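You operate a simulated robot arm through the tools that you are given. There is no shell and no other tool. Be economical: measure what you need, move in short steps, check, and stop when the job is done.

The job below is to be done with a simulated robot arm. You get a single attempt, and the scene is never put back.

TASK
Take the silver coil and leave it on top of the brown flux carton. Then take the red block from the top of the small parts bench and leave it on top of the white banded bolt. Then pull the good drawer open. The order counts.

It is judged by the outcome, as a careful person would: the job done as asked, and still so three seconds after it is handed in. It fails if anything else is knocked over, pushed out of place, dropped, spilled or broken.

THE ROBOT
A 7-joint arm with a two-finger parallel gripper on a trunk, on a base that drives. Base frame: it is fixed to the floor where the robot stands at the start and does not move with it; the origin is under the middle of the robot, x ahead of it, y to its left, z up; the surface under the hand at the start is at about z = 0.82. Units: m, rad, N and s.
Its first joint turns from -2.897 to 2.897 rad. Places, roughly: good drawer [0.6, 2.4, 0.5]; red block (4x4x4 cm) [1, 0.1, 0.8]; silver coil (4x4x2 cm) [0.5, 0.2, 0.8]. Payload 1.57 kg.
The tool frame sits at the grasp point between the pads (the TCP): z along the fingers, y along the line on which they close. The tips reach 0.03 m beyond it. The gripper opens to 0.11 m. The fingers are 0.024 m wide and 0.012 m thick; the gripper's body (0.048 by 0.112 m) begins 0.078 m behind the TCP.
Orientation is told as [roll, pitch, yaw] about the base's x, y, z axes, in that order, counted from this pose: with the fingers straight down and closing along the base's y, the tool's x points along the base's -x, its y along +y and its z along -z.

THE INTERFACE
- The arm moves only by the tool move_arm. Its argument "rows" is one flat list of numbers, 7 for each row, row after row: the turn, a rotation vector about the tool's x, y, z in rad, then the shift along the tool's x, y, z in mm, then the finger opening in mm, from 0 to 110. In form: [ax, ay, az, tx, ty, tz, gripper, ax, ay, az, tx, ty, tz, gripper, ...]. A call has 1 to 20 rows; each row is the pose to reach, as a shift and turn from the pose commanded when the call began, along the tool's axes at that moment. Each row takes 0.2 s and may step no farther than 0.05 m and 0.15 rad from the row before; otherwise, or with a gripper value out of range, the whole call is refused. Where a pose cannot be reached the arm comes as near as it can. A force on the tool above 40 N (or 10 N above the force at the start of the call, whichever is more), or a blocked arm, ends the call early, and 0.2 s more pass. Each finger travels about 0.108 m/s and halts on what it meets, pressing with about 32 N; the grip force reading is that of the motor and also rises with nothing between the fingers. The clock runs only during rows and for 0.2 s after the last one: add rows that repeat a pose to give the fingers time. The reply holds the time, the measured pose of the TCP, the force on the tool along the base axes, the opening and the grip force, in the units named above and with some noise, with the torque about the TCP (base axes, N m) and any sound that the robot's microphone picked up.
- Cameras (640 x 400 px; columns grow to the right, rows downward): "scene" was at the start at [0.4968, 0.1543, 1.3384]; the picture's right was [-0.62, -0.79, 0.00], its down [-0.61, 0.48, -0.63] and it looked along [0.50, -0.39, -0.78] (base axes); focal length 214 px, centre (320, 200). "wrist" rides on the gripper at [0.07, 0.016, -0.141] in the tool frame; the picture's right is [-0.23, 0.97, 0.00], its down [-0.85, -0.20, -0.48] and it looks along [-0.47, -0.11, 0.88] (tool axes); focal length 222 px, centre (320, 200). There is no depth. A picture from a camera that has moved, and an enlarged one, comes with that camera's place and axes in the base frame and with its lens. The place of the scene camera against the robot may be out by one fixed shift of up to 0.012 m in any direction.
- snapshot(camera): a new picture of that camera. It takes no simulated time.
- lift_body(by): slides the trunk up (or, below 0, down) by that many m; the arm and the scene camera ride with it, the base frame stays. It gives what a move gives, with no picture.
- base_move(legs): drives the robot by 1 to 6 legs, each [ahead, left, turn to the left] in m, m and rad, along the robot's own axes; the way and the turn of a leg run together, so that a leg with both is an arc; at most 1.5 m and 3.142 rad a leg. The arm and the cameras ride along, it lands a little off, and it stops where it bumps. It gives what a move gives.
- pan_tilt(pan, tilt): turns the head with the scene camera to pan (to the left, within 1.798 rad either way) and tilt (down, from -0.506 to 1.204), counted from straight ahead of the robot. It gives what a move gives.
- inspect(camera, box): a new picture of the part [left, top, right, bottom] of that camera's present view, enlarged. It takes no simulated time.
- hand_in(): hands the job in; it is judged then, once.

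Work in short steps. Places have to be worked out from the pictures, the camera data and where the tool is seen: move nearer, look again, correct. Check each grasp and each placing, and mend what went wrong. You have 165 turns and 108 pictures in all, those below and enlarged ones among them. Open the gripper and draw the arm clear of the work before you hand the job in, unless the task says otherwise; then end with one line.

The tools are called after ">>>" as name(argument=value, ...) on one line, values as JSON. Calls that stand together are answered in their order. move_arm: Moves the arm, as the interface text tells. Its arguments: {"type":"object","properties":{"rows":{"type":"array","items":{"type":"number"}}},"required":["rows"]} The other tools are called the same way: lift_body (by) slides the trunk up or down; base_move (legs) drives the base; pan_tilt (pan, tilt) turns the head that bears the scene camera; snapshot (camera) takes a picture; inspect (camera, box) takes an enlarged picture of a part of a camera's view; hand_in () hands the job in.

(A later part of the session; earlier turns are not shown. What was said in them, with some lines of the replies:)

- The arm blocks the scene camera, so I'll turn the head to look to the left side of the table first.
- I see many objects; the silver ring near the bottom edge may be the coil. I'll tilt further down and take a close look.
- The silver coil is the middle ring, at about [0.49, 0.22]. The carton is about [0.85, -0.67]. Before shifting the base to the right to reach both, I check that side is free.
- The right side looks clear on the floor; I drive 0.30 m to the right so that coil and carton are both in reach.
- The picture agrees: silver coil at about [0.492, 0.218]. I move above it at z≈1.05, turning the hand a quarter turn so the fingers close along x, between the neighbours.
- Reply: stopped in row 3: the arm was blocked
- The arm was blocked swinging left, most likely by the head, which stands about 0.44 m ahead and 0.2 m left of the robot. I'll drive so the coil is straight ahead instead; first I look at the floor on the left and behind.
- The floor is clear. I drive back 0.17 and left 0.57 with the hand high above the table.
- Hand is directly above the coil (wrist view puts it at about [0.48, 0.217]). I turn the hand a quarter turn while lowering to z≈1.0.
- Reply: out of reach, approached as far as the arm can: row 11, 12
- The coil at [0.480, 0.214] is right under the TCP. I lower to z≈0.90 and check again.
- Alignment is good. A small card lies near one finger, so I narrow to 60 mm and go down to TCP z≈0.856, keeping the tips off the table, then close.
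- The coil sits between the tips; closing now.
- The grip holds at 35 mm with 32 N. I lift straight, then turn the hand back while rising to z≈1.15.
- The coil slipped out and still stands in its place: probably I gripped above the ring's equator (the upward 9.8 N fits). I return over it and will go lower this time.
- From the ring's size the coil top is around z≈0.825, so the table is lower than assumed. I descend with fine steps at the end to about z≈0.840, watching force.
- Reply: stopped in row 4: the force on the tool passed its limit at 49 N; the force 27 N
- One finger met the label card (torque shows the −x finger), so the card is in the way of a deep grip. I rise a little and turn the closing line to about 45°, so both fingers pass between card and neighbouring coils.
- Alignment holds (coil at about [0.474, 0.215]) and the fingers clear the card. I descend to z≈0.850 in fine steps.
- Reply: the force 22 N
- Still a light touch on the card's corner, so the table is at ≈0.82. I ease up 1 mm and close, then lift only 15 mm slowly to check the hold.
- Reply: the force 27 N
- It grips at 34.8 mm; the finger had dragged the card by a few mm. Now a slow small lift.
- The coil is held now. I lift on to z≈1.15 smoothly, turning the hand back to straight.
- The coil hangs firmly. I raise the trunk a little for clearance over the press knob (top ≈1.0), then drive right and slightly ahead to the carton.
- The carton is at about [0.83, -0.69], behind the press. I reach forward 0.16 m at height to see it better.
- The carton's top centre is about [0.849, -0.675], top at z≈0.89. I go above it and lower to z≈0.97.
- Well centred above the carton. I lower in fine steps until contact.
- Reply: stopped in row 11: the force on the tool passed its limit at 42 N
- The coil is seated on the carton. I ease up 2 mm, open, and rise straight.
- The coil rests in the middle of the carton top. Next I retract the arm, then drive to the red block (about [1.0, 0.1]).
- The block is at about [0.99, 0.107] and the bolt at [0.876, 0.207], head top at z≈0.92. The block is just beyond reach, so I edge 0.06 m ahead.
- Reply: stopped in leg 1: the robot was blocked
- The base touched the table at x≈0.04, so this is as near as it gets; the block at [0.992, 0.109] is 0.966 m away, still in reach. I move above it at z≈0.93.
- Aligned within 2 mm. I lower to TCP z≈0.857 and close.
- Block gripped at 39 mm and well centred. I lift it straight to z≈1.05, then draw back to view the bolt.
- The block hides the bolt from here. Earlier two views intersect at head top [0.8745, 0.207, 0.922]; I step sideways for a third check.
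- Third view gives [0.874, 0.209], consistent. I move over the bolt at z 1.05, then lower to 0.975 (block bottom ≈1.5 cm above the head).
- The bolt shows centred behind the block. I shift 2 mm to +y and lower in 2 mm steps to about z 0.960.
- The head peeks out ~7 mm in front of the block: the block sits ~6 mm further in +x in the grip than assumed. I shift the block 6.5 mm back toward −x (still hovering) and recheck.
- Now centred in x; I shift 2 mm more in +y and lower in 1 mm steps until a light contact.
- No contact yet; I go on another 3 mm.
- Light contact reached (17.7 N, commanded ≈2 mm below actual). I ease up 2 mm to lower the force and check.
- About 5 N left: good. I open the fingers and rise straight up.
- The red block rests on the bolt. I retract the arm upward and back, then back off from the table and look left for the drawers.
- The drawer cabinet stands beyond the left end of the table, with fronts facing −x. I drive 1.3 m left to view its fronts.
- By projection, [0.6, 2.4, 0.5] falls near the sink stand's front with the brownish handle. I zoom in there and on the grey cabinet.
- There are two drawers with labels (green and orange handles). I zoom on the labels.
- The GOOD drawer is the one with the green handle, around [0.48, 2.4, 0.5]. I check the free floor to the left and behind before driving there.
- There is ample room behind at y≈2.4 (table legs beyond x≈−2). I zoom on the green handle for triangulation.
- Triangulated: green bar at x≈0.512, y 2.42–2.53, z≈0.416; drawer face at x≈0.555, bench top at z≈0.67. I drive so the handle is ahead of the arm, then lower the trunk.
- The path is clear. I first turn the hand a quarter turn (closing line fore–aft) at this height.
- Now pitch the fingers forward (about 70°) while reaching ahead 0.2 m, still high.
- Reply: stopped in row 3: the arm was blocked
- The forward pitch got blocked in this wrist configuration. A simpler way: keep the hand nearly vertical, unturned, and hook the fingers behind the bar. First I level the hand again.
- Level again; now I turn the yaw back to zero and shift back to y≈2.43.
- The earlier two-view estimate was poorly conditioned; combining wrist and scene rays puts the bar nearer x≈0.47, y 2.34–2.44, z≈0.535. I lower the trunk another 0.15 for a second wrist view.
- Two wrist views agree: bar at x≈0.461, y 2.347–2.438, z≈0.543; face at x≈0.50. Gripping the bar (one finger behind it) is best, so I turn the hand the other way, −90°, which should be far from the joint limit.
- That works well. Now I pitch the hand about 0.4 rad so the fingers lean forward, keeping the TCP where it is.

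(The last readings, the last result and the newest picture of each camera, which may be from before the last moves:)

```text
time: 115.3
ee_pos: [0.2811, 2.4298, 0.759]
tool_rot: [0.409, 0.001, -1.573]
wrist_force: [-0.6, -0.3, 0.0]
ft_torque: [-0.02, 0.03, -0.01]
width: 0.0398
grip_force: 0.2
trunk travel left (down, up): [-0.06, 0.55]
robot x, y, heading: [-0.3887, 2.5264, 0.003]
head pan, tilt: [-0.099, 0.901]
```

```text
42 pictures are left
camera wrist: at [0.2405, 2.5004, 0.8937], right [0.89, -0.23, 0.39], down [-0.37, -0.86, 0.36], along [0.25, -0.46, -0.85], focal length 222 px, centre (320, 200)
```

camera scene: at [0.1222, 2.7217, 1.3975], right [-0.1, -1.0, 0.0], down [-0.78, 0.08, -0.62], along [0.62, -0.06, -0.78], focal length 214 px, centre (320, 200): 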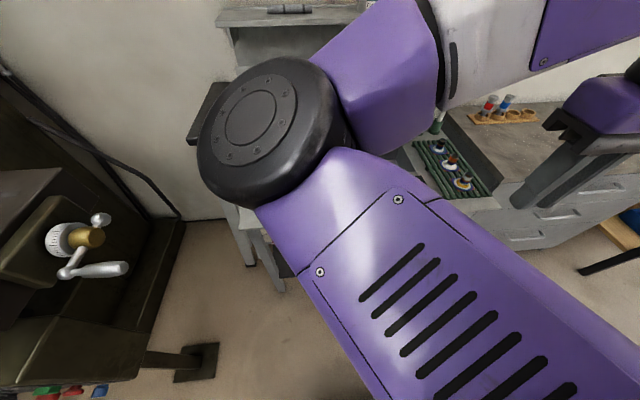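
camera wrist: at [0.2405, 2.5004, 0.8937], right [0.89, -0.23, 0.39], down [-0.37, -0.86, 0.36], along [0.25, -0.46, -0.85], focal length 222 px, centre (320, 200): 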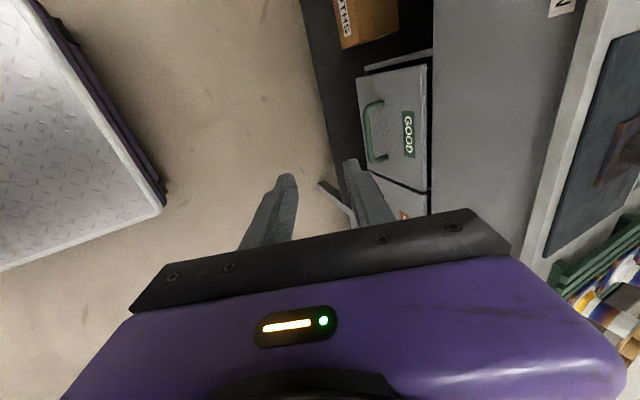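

The bar centre reads about [0.462, 2.398, 0.543]. I go to a pre-grasp 0.10 m short of it along the finger direction.

>>> move_arm(rows=[0, 0, 0, -8, 18, 35, 40, 0, 0, 0, -16, 36, 70, 40, 0, 0, 0, -24, 54, 105, 40, 0, 0, 0, -30, 70, 135, 40, 0, 0, 0, -34, 79.6, 158, 40, 0, 0, 0, -34, 79.6, 158, 40])

>>> snapshot(camera="wrist")

>>> inspect(camera="wrist", box=[220, 60, 460, 240])

```text
time: 116.7
ee_pos: [0.4177, 2.3961, 0.6441]
tool_rot: [0.409, 0.002, -1.572]
wrist_force: [-1.4, -0.8, 0.4]
ft_torque: [0.0, -0.02, 0.01]
width: 0.0402
grip_force: 0.0
trunk travel left (down, up): [-0.06, 0.55]
robot x, y, heading: [-0.3877, 2.5272, 0.005]
head pan, tilt: [-0.099, 0.901]
```

```text
41 pictures are left
camera wrist: at [0.3771, 2.4662, 0.7789], right [0.89, -0.23, 0.39], down [-0.37, -0.86, 0.36], along [0.25, -0.46, -0.85], focal length 222 px, centre (320, 200)
```

wrist: 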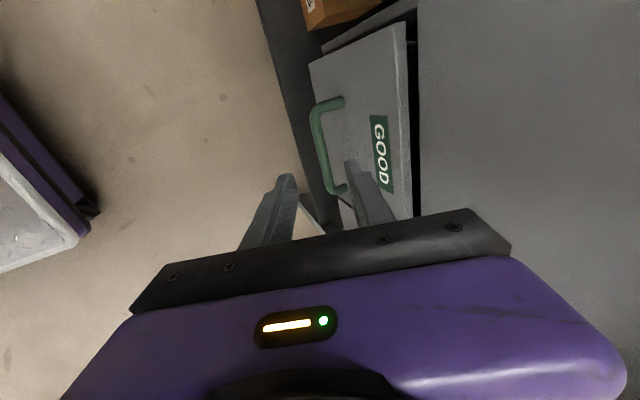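

```text
2.22 times, centred on (340, 150) of wrist
camera zoom: at [0.3771, 2.4662, 0.7789], right [0.89, -0.23, 0.39], down [-0.37, -0.86, 0.36], along [0.25, -0.46, -0.85], focal length 494 px, centre (276, 311)
```

zoom: 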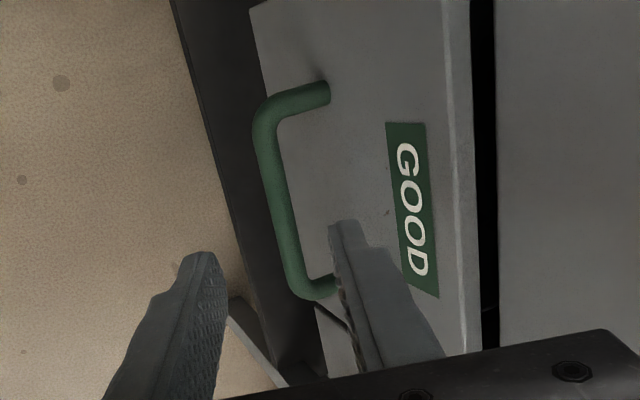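

The bar is centred between the fingers (within ~1.5 mm). I advance 60 mm and recheck.

>>> move_arm(rows=[0, 0, 0, -4, 1, 20, 40, 0, 0, 0, -4, 1, 40, 40, 0, 0, 0, -4, 1, 60, 40, 0, 0, 0, -4, 1, 60, 40])

>>> inspect(camera="wrist", box=[220, 60, 460, 240])

```text
time: 117.7
ee_pos: [0.4422, 2.3937, 0.5902]
tool_rot: [0.408, 0.002, -1.571]
wrist_force: [0.5, 0.0, 0.5]
ft_torque: [-0.01, -0.01, 0.01]
width: 0.0399
grip_force: 0.1
trunk travel left (down, up): [-0.06, 0.55]
robot x, y, heading: [-0.3889, 2.5316, 0.002]
head pan, tilt: [-0.099, 0.901]
```

```text
2.22 times, centred on (340, 150) of wrist
camera zoom: at [0.4017, 2.4629, 0.7255], right [0.89, -0.23, 0.39], down [-0.37, -0.86, 0.36], along [0.25, -0.46, -0.85], focal length 494 px, centre (276, 311)
```

zoom: 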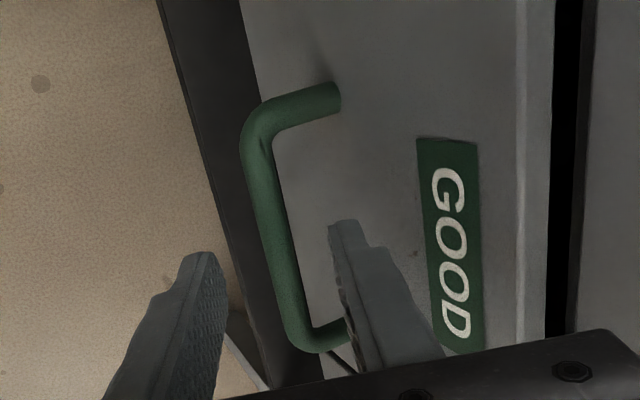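

The bar is still ≈5–6 cm beyond the TCP. I advance 30 mm more and look.

>>> move_arm(rows=[0, 0, 0, 0, 0, 15, 40, 0, 0, 0, 0, 0, 30, 40, 0, 0, 0, 0, 0, 30, 40])

>>> inspect(camera="wrist", box=[220, 60, 460, 240])

```text
time: 118.5
ee_pos: [0.4536, 2.3934, 0.5637]
tool_rot: [0.41, 0.002, -1.571]
wrist_force: [-0.3, -0.3, -0.2]
ft_torque: [0.01, -0.02, 0.02]
width: 0.0402
grip_force: 0.0
trunk travel left (down, up): [-0.06, 0.55]
robot x, y, heading: [-0.3881, 2.5264, 0.001]
head pan, tilt: [-0.099, 0.901]
```

```text
2.22 times, centred on (340, 150) of wrist
camera zoom: at [0.4137, 2.4627, 0.698], right [0.89, -0.23, 0.39], down [-0.37, -0.86, 0.36], along [0.25, -0.46, -0.85], focal length 494 px, centre (276, 311)
```

zoom: 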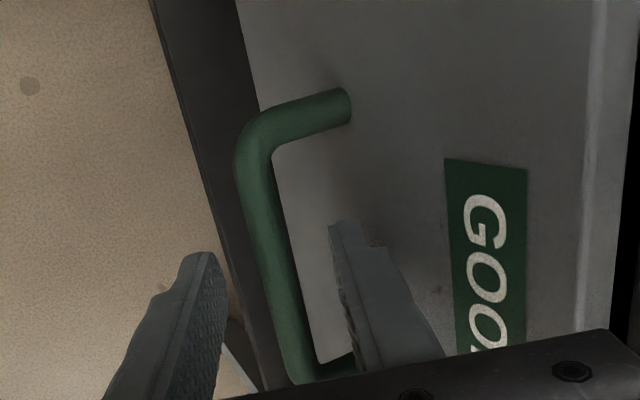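

The bar is ≈4 cm beyond the TCP now (1 cm past the tips). I narrow to 32 mm and advance 23 mm so the tips pass the bar without reaching the drawer face.

>>> move_arm(rows=[0, 0, 0, 0, -2, 0, 32, 0, 0, 0, 0, -2, 8, 32, 0, 0, 0, 0, -2, 16, 32, 0, 0, 0, 0, -2, 23, 32, 0, 0, 0, 0, -2, 23, 32])

>>> inspect(camera="wrist", box=[220, 60, 460, 240])

```text
time: 119.7
ee_pos: [0.4627, 2.3938, 0.5408]
tool_rot: [0.41, 0.002, -1.57]
wrist_force: [-0.3, -0.9, 0.6]
ft_torque: [0.01, 0.02, 0.02]
width: 0.0317
grip_force: 0.1
trunk travel left (down, up): [-0.06, 0.55]
robot x, y, heading: [-0.3929, 2.528, 0.002]
head pan, tilt: [-0.099, 0.901]
```

```text
2.22 times, centred on (340, 150) of wrist
camera zoom: at [0.4208, 2.4627, 0.6758], right [0.89, -0.23, 0.39], down [-0.37, -0.86, 0.36], along [0.25, -0.46, -0.85], focal length 494 px, centre (276, 311)
```

zoom: 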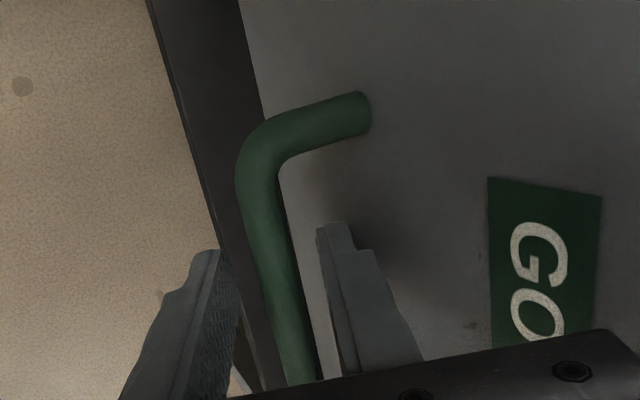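

The bar lies between the fingers. I close gently and see at what width they halt.

>>> move_arm(rows=[0, 0, 0, 0, 0, 0, 22, 0, 0, 0, 0, 0, 0, 12, 0, 0, 0, 0, 0, 0, 4, 0, 0, 0, 0, 0, 0, 4])

>>> inspect(camera="wrist", box=[220, 60, 460, 240])

```text
time: 120.7
ee_pos: [0.4611, 2.3938, 0.5401]
tool_rot: [0.41, 0.001, -1.569]
wrist_force: [1.0, -1.1, 4.7]
ft_torque: [-0.23, -0.01, 0.72]
width: 0.0115
grip_force: 29.4
trunk travel left (down, up): [-0.06, 0.55]
robot x, y, heading: [-0.3917, 2.5297, -0.004]
head pan, tilt: [-0.099, 0.901]
```

```text
2.22 times, centred on (340, 150) of wrist
camera zoom: at [0.4207, 2.4628, 0.6761], right [0.89, -0.23, 0.39], down [-0.37, -0.86, 0.36], along [0.25, -0.46, -0.85], focal length 494 px, centre (276, 311)
```

zoom: 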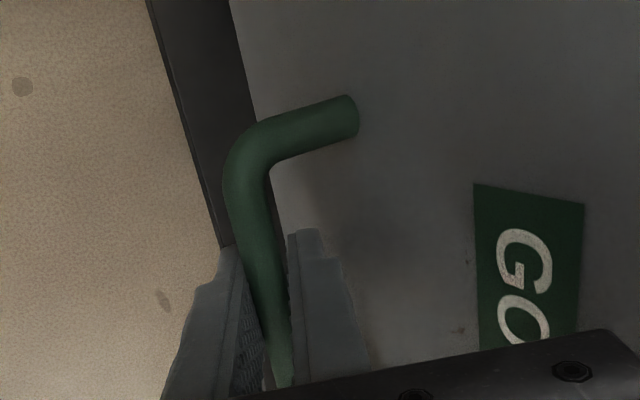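

The bar is gripped (11.5 mm, 29 N). I pull straight back along −x with the arm, 0.10 m first.

>>> move_arm(rows=[0, 0, 0, 0, -9.2, -4, 4, 0, 0, 0, 0, -23, -10, 4, 0, 0, 0, 0, -36.7, -16, 4, 0, 0, 0, 0, -55, -24, 4, 0, 0, 0, 0, -73, -32, 4, 0, 0, 0, 0, -91.7, -40, 4, 0, 0, 0, 0, -91.7, -40, 4])

>>> snapshot(camera="wrist")

```text
time: 122.3
ee_pos: [0.362, 2.3937, 0.5417]
tool_rot: [0.408, 0.003, -1.569]
wrist_force: [0.3, 4.9, -8.4]
ft_torque: [0.14, 0.02, 0.84]
width: 0.0116
grip_force: 28.9
trunk travel left (down, up): [-0.06, 0.55]
robot x, y, heading: [-0.388, 2.5268, -0.001]
head pan, tilt: [-0.099, 0.901]
```

```text
35 pictures are left
camera wrist: at [0.3211, 2.4629, 0.6763], right [0.89, -0.23, 0.39], down [-0.37, -0.86, 0.36], along [0.25, -0.46, -0.85], focal length 222 px, centre (320, 200)
```

wrist: 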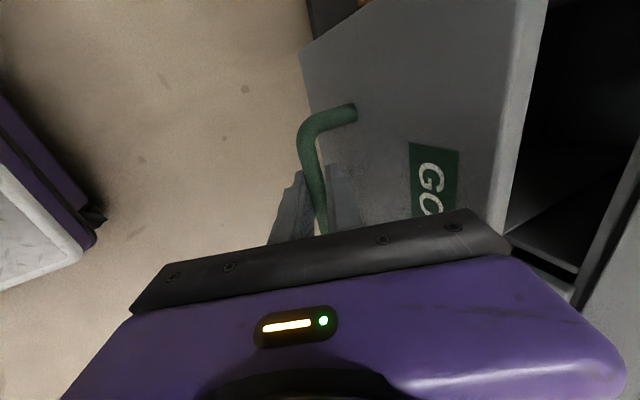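

The drawer is following, open about 0.10 m. I pull another 0.08 m.

>>> move_arm(rows=[0, 0, 0, 0, -10, -2.5, 4, 0, 0, 0, 0, -24, -8.5, 4, 0, 0, 0, 0, -41, -15, 4, 0, 0, 0, 0, -58, -23, 4, 0, 0, 0, 0, -74, -30, 4, 0, 0, 0, 0, -74, -30, 4])

>>> snapshot(camera="wrist")

```text
time: 123.7
ee_pos: [0.2809, 2.394, 0.5402]
tool_rot: [0.412, 0.002, -1.57]
wrist_force: [1.3, -4.6, 24.4]
ft_torque: [-0.25, 0.03, 0.65]
width: 0.0115
grip_force: 29.2
trunk travel left (down, up): [-0.06, 0.55]
robot x, y, heading: [-0.3927, 2.5285, -0.003]
head pan, tilt: [-0.099, 0.901]
```

```text
34 pictures are left
camera wrist: at [0.24, 2.4635, 0.6758], right [0.89, -0.23, 0.39], down [-0.37, -0.86, 0.36], along [0.25, -0.47, -0.85], focal length 222 px, centre (320, 200)
```

wrist: 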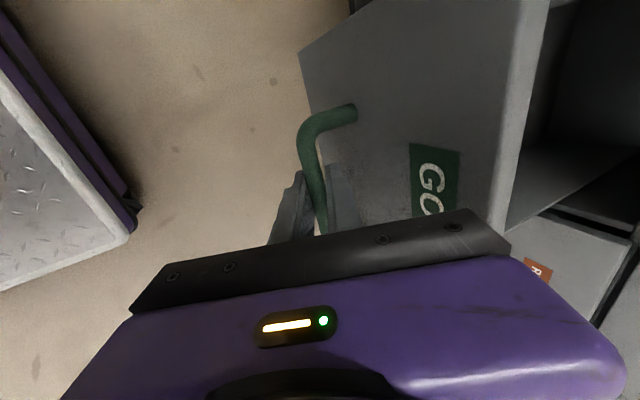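

The drawer is open about 0.18 m. I ease the vertical load, open the fingers, and withdraw along the finger axis.

>>> move_arm(rows=[0, 0, 0, 0, 0.8, -1.8, 4, 0, 0, 0, 0, 0.8, -1.8, 16, 0, 0, 0, 0, 0.8, -1.8, 30, 0, 0, 0, 0, 0.8, -1.8, 30, 0, 0, 0, 0, 0.8, -15, 30, 0, 0, 0, 0, 0.8, -40, 30, 0, 0, 0, 0, 0.8, -75, 30, 0, 0, 0, 0, 0.8, -110, 30, 0, 0, 0, 0, 0.8, -150, 30, 0, 0, 0, 0, 0.8, -150, 30])

>>> snapshot(camera="wrist")

```text
time: 125.9
ee_pos: [0.2509, 2.3743, 0.6826]
tool_rot: [0.408, 0.002, -1.571]
wrist_force: [0.2, 0.0, -0.5]
ft_torque: [0.01, 0.0, 0.03]
width: 0.0298
grip_force: 0.0
out of reach, approached as far as the arm can: row 7, 8, 9, 10
trunk travel left (down, up): [-0.06, 0.55]
robot x, y, heading: [-0.3919, 2.5307, -0.006]
head pan, tilt: [-0.099, 0.901]
```

```text
33 pictures are left
camera wrist: at [0.2114, 2.4439, 0.8184], right [0.89, -0.23, 0.39], down [-0.37, -0.86, 0.36], along [0.25, -0.46, -0.85], focal length 222 px, centre (320, 200)
```

wrist: 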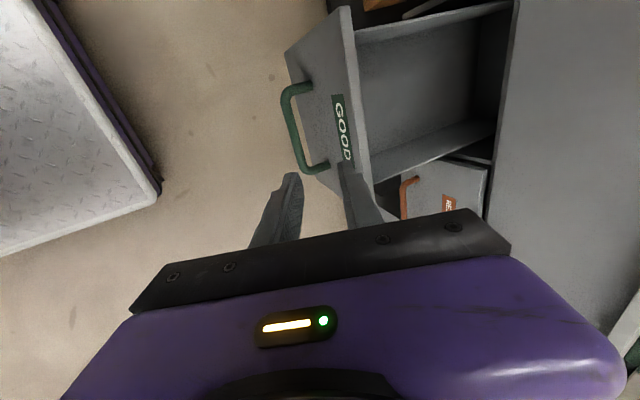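

The drawer stands open and the hand is free. I raise the trunk, back away, and look toward the table to confirm the earlier placings.

>>> lift_body(by=0.4)

>>> base_move(legs=[[-0.2, 0, 0]])

>>> pan_tilt(pan=-0.8, tilt=0.35)

>>> snapshot(camera="scene")

>>> snapshot(camera="wrist")

```text
time: 129.7
ee_pos: [0.2516, 2.3749, 1.082]
tool_rot: [0.406, 0.005, -1.569]
wrist_force: [0.3, 1.0, 0.4]
ft_torque: [0.0, 0.03, 0.0]
width: 0.0298
grip_force: 0.2
trunk travel left (down, up): [-0.46, 0.15]
robot x, y, heading: [-0.3882, 2.5294, -0.003]
head pan, tilt: [-0.099, 0.901]
```

```text
time: 131.3
ee_pos: [0.0486, 2.3747, 1.0839]
tool_rot: [0.405, 0.006, -1.569]
wrist_force: [0.0, -0.1, -0.3]
ft_torque: [0.01, 0.0, 0.04]
width: 0.0305
grip_force: 0.0
trunk travel left (down, up): [-0.46, 0.15]
robot x, y, heading: [-0.5951, 2.5305, 0.002]
head pan, tilt: [-0.099, 0.901]
```

```text
time: 132.4
ee_pos: [0.0498, 2.3755, 1.0824]
tool_rot: [0.41, 0.004, -1.569]
wrist_force: [1.2, 0.4, -0.6]
ft_torque: [0.01, -0.02, 0.0]
width: 0.0299
grip_force: 0.0
trunk travel left (down, up): [-0.46, 0.15]
robot x, y, heading: [-0.5946, 2.5283, -0.004]
head pan, tilt: [-0.799, 0.351]
```

```text
32 pictures are left
camera scene: at [-0.0912, 2.6628, 1.445], right [-0.72, -0.7, 0.0], down [-0.24, 0.25, -0.94], along [0.66, -0.67, -0.34], focal length 214 px, centre (320, 200)
```

scene: 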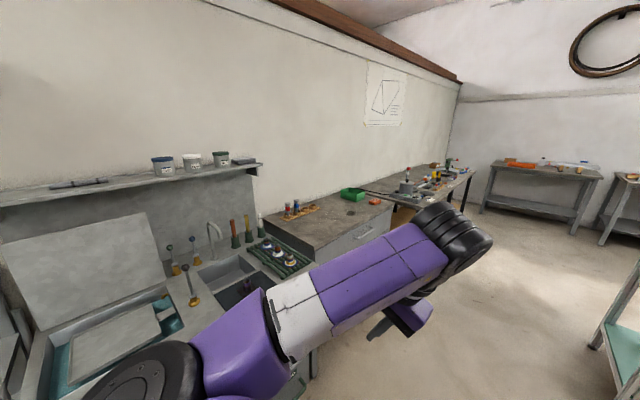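

```text
31 pictures are left
camera wrist: at [0.0085, 2.4445, 1.2181], right [0.89, -0.23, 0.39], down [-0.37, -0.86, 0.36], along [0.25, -0.46, -0.85], focal length 222 px, centre (320, 200)
```

wrist: 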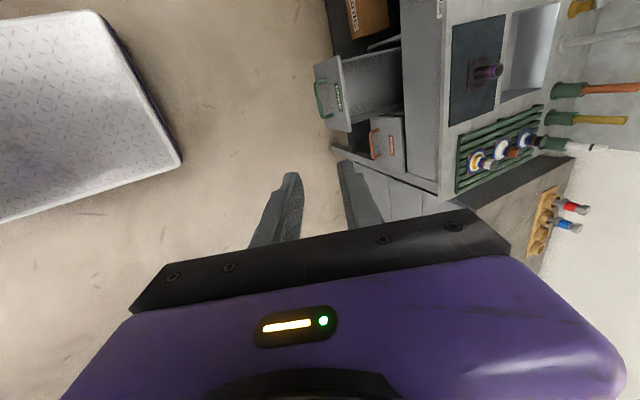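

The drawer remains open. I zoom on the table to confirm the block and coil.

>>> inspect(camera="scene", box=[385, 150, 480, 210])

```text
6.67 times, centred on (432, 180) of scene
camera zoom: at [-0.0912, 2.6628, 1.445], right [-0.72, -0.7, 0.0], down [-0.24, 0.25, -0.94], along [0.66, -0.67, -0.34], focal length 1430 px, centre (-430, 333)
```

zoom: 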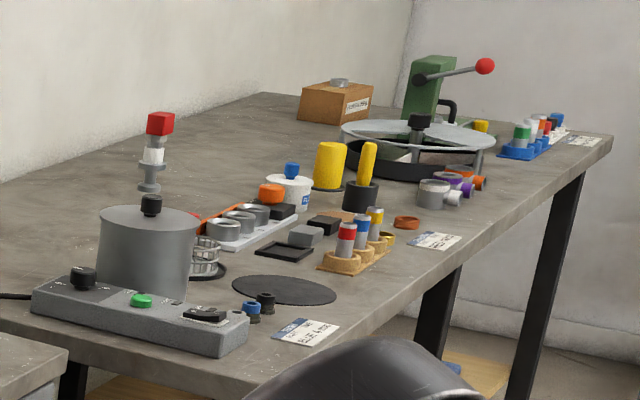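

Red block on the bolt, silver coil on the carton and the drawer open are all confirmed; nothing is knocked over. The arm is clear with the gripper open, so I hand in.

>>> hand_in()

```text
The job is handed in.
```

The silver coil is on the flux carton, the red block is on the white banded bolt, and the GOOD drawer is open about 18 cm, done in that order; the only side effect I saw is that the flat "BRAZING" label card was nudged by roughly 1 cm while I gripped the coil.
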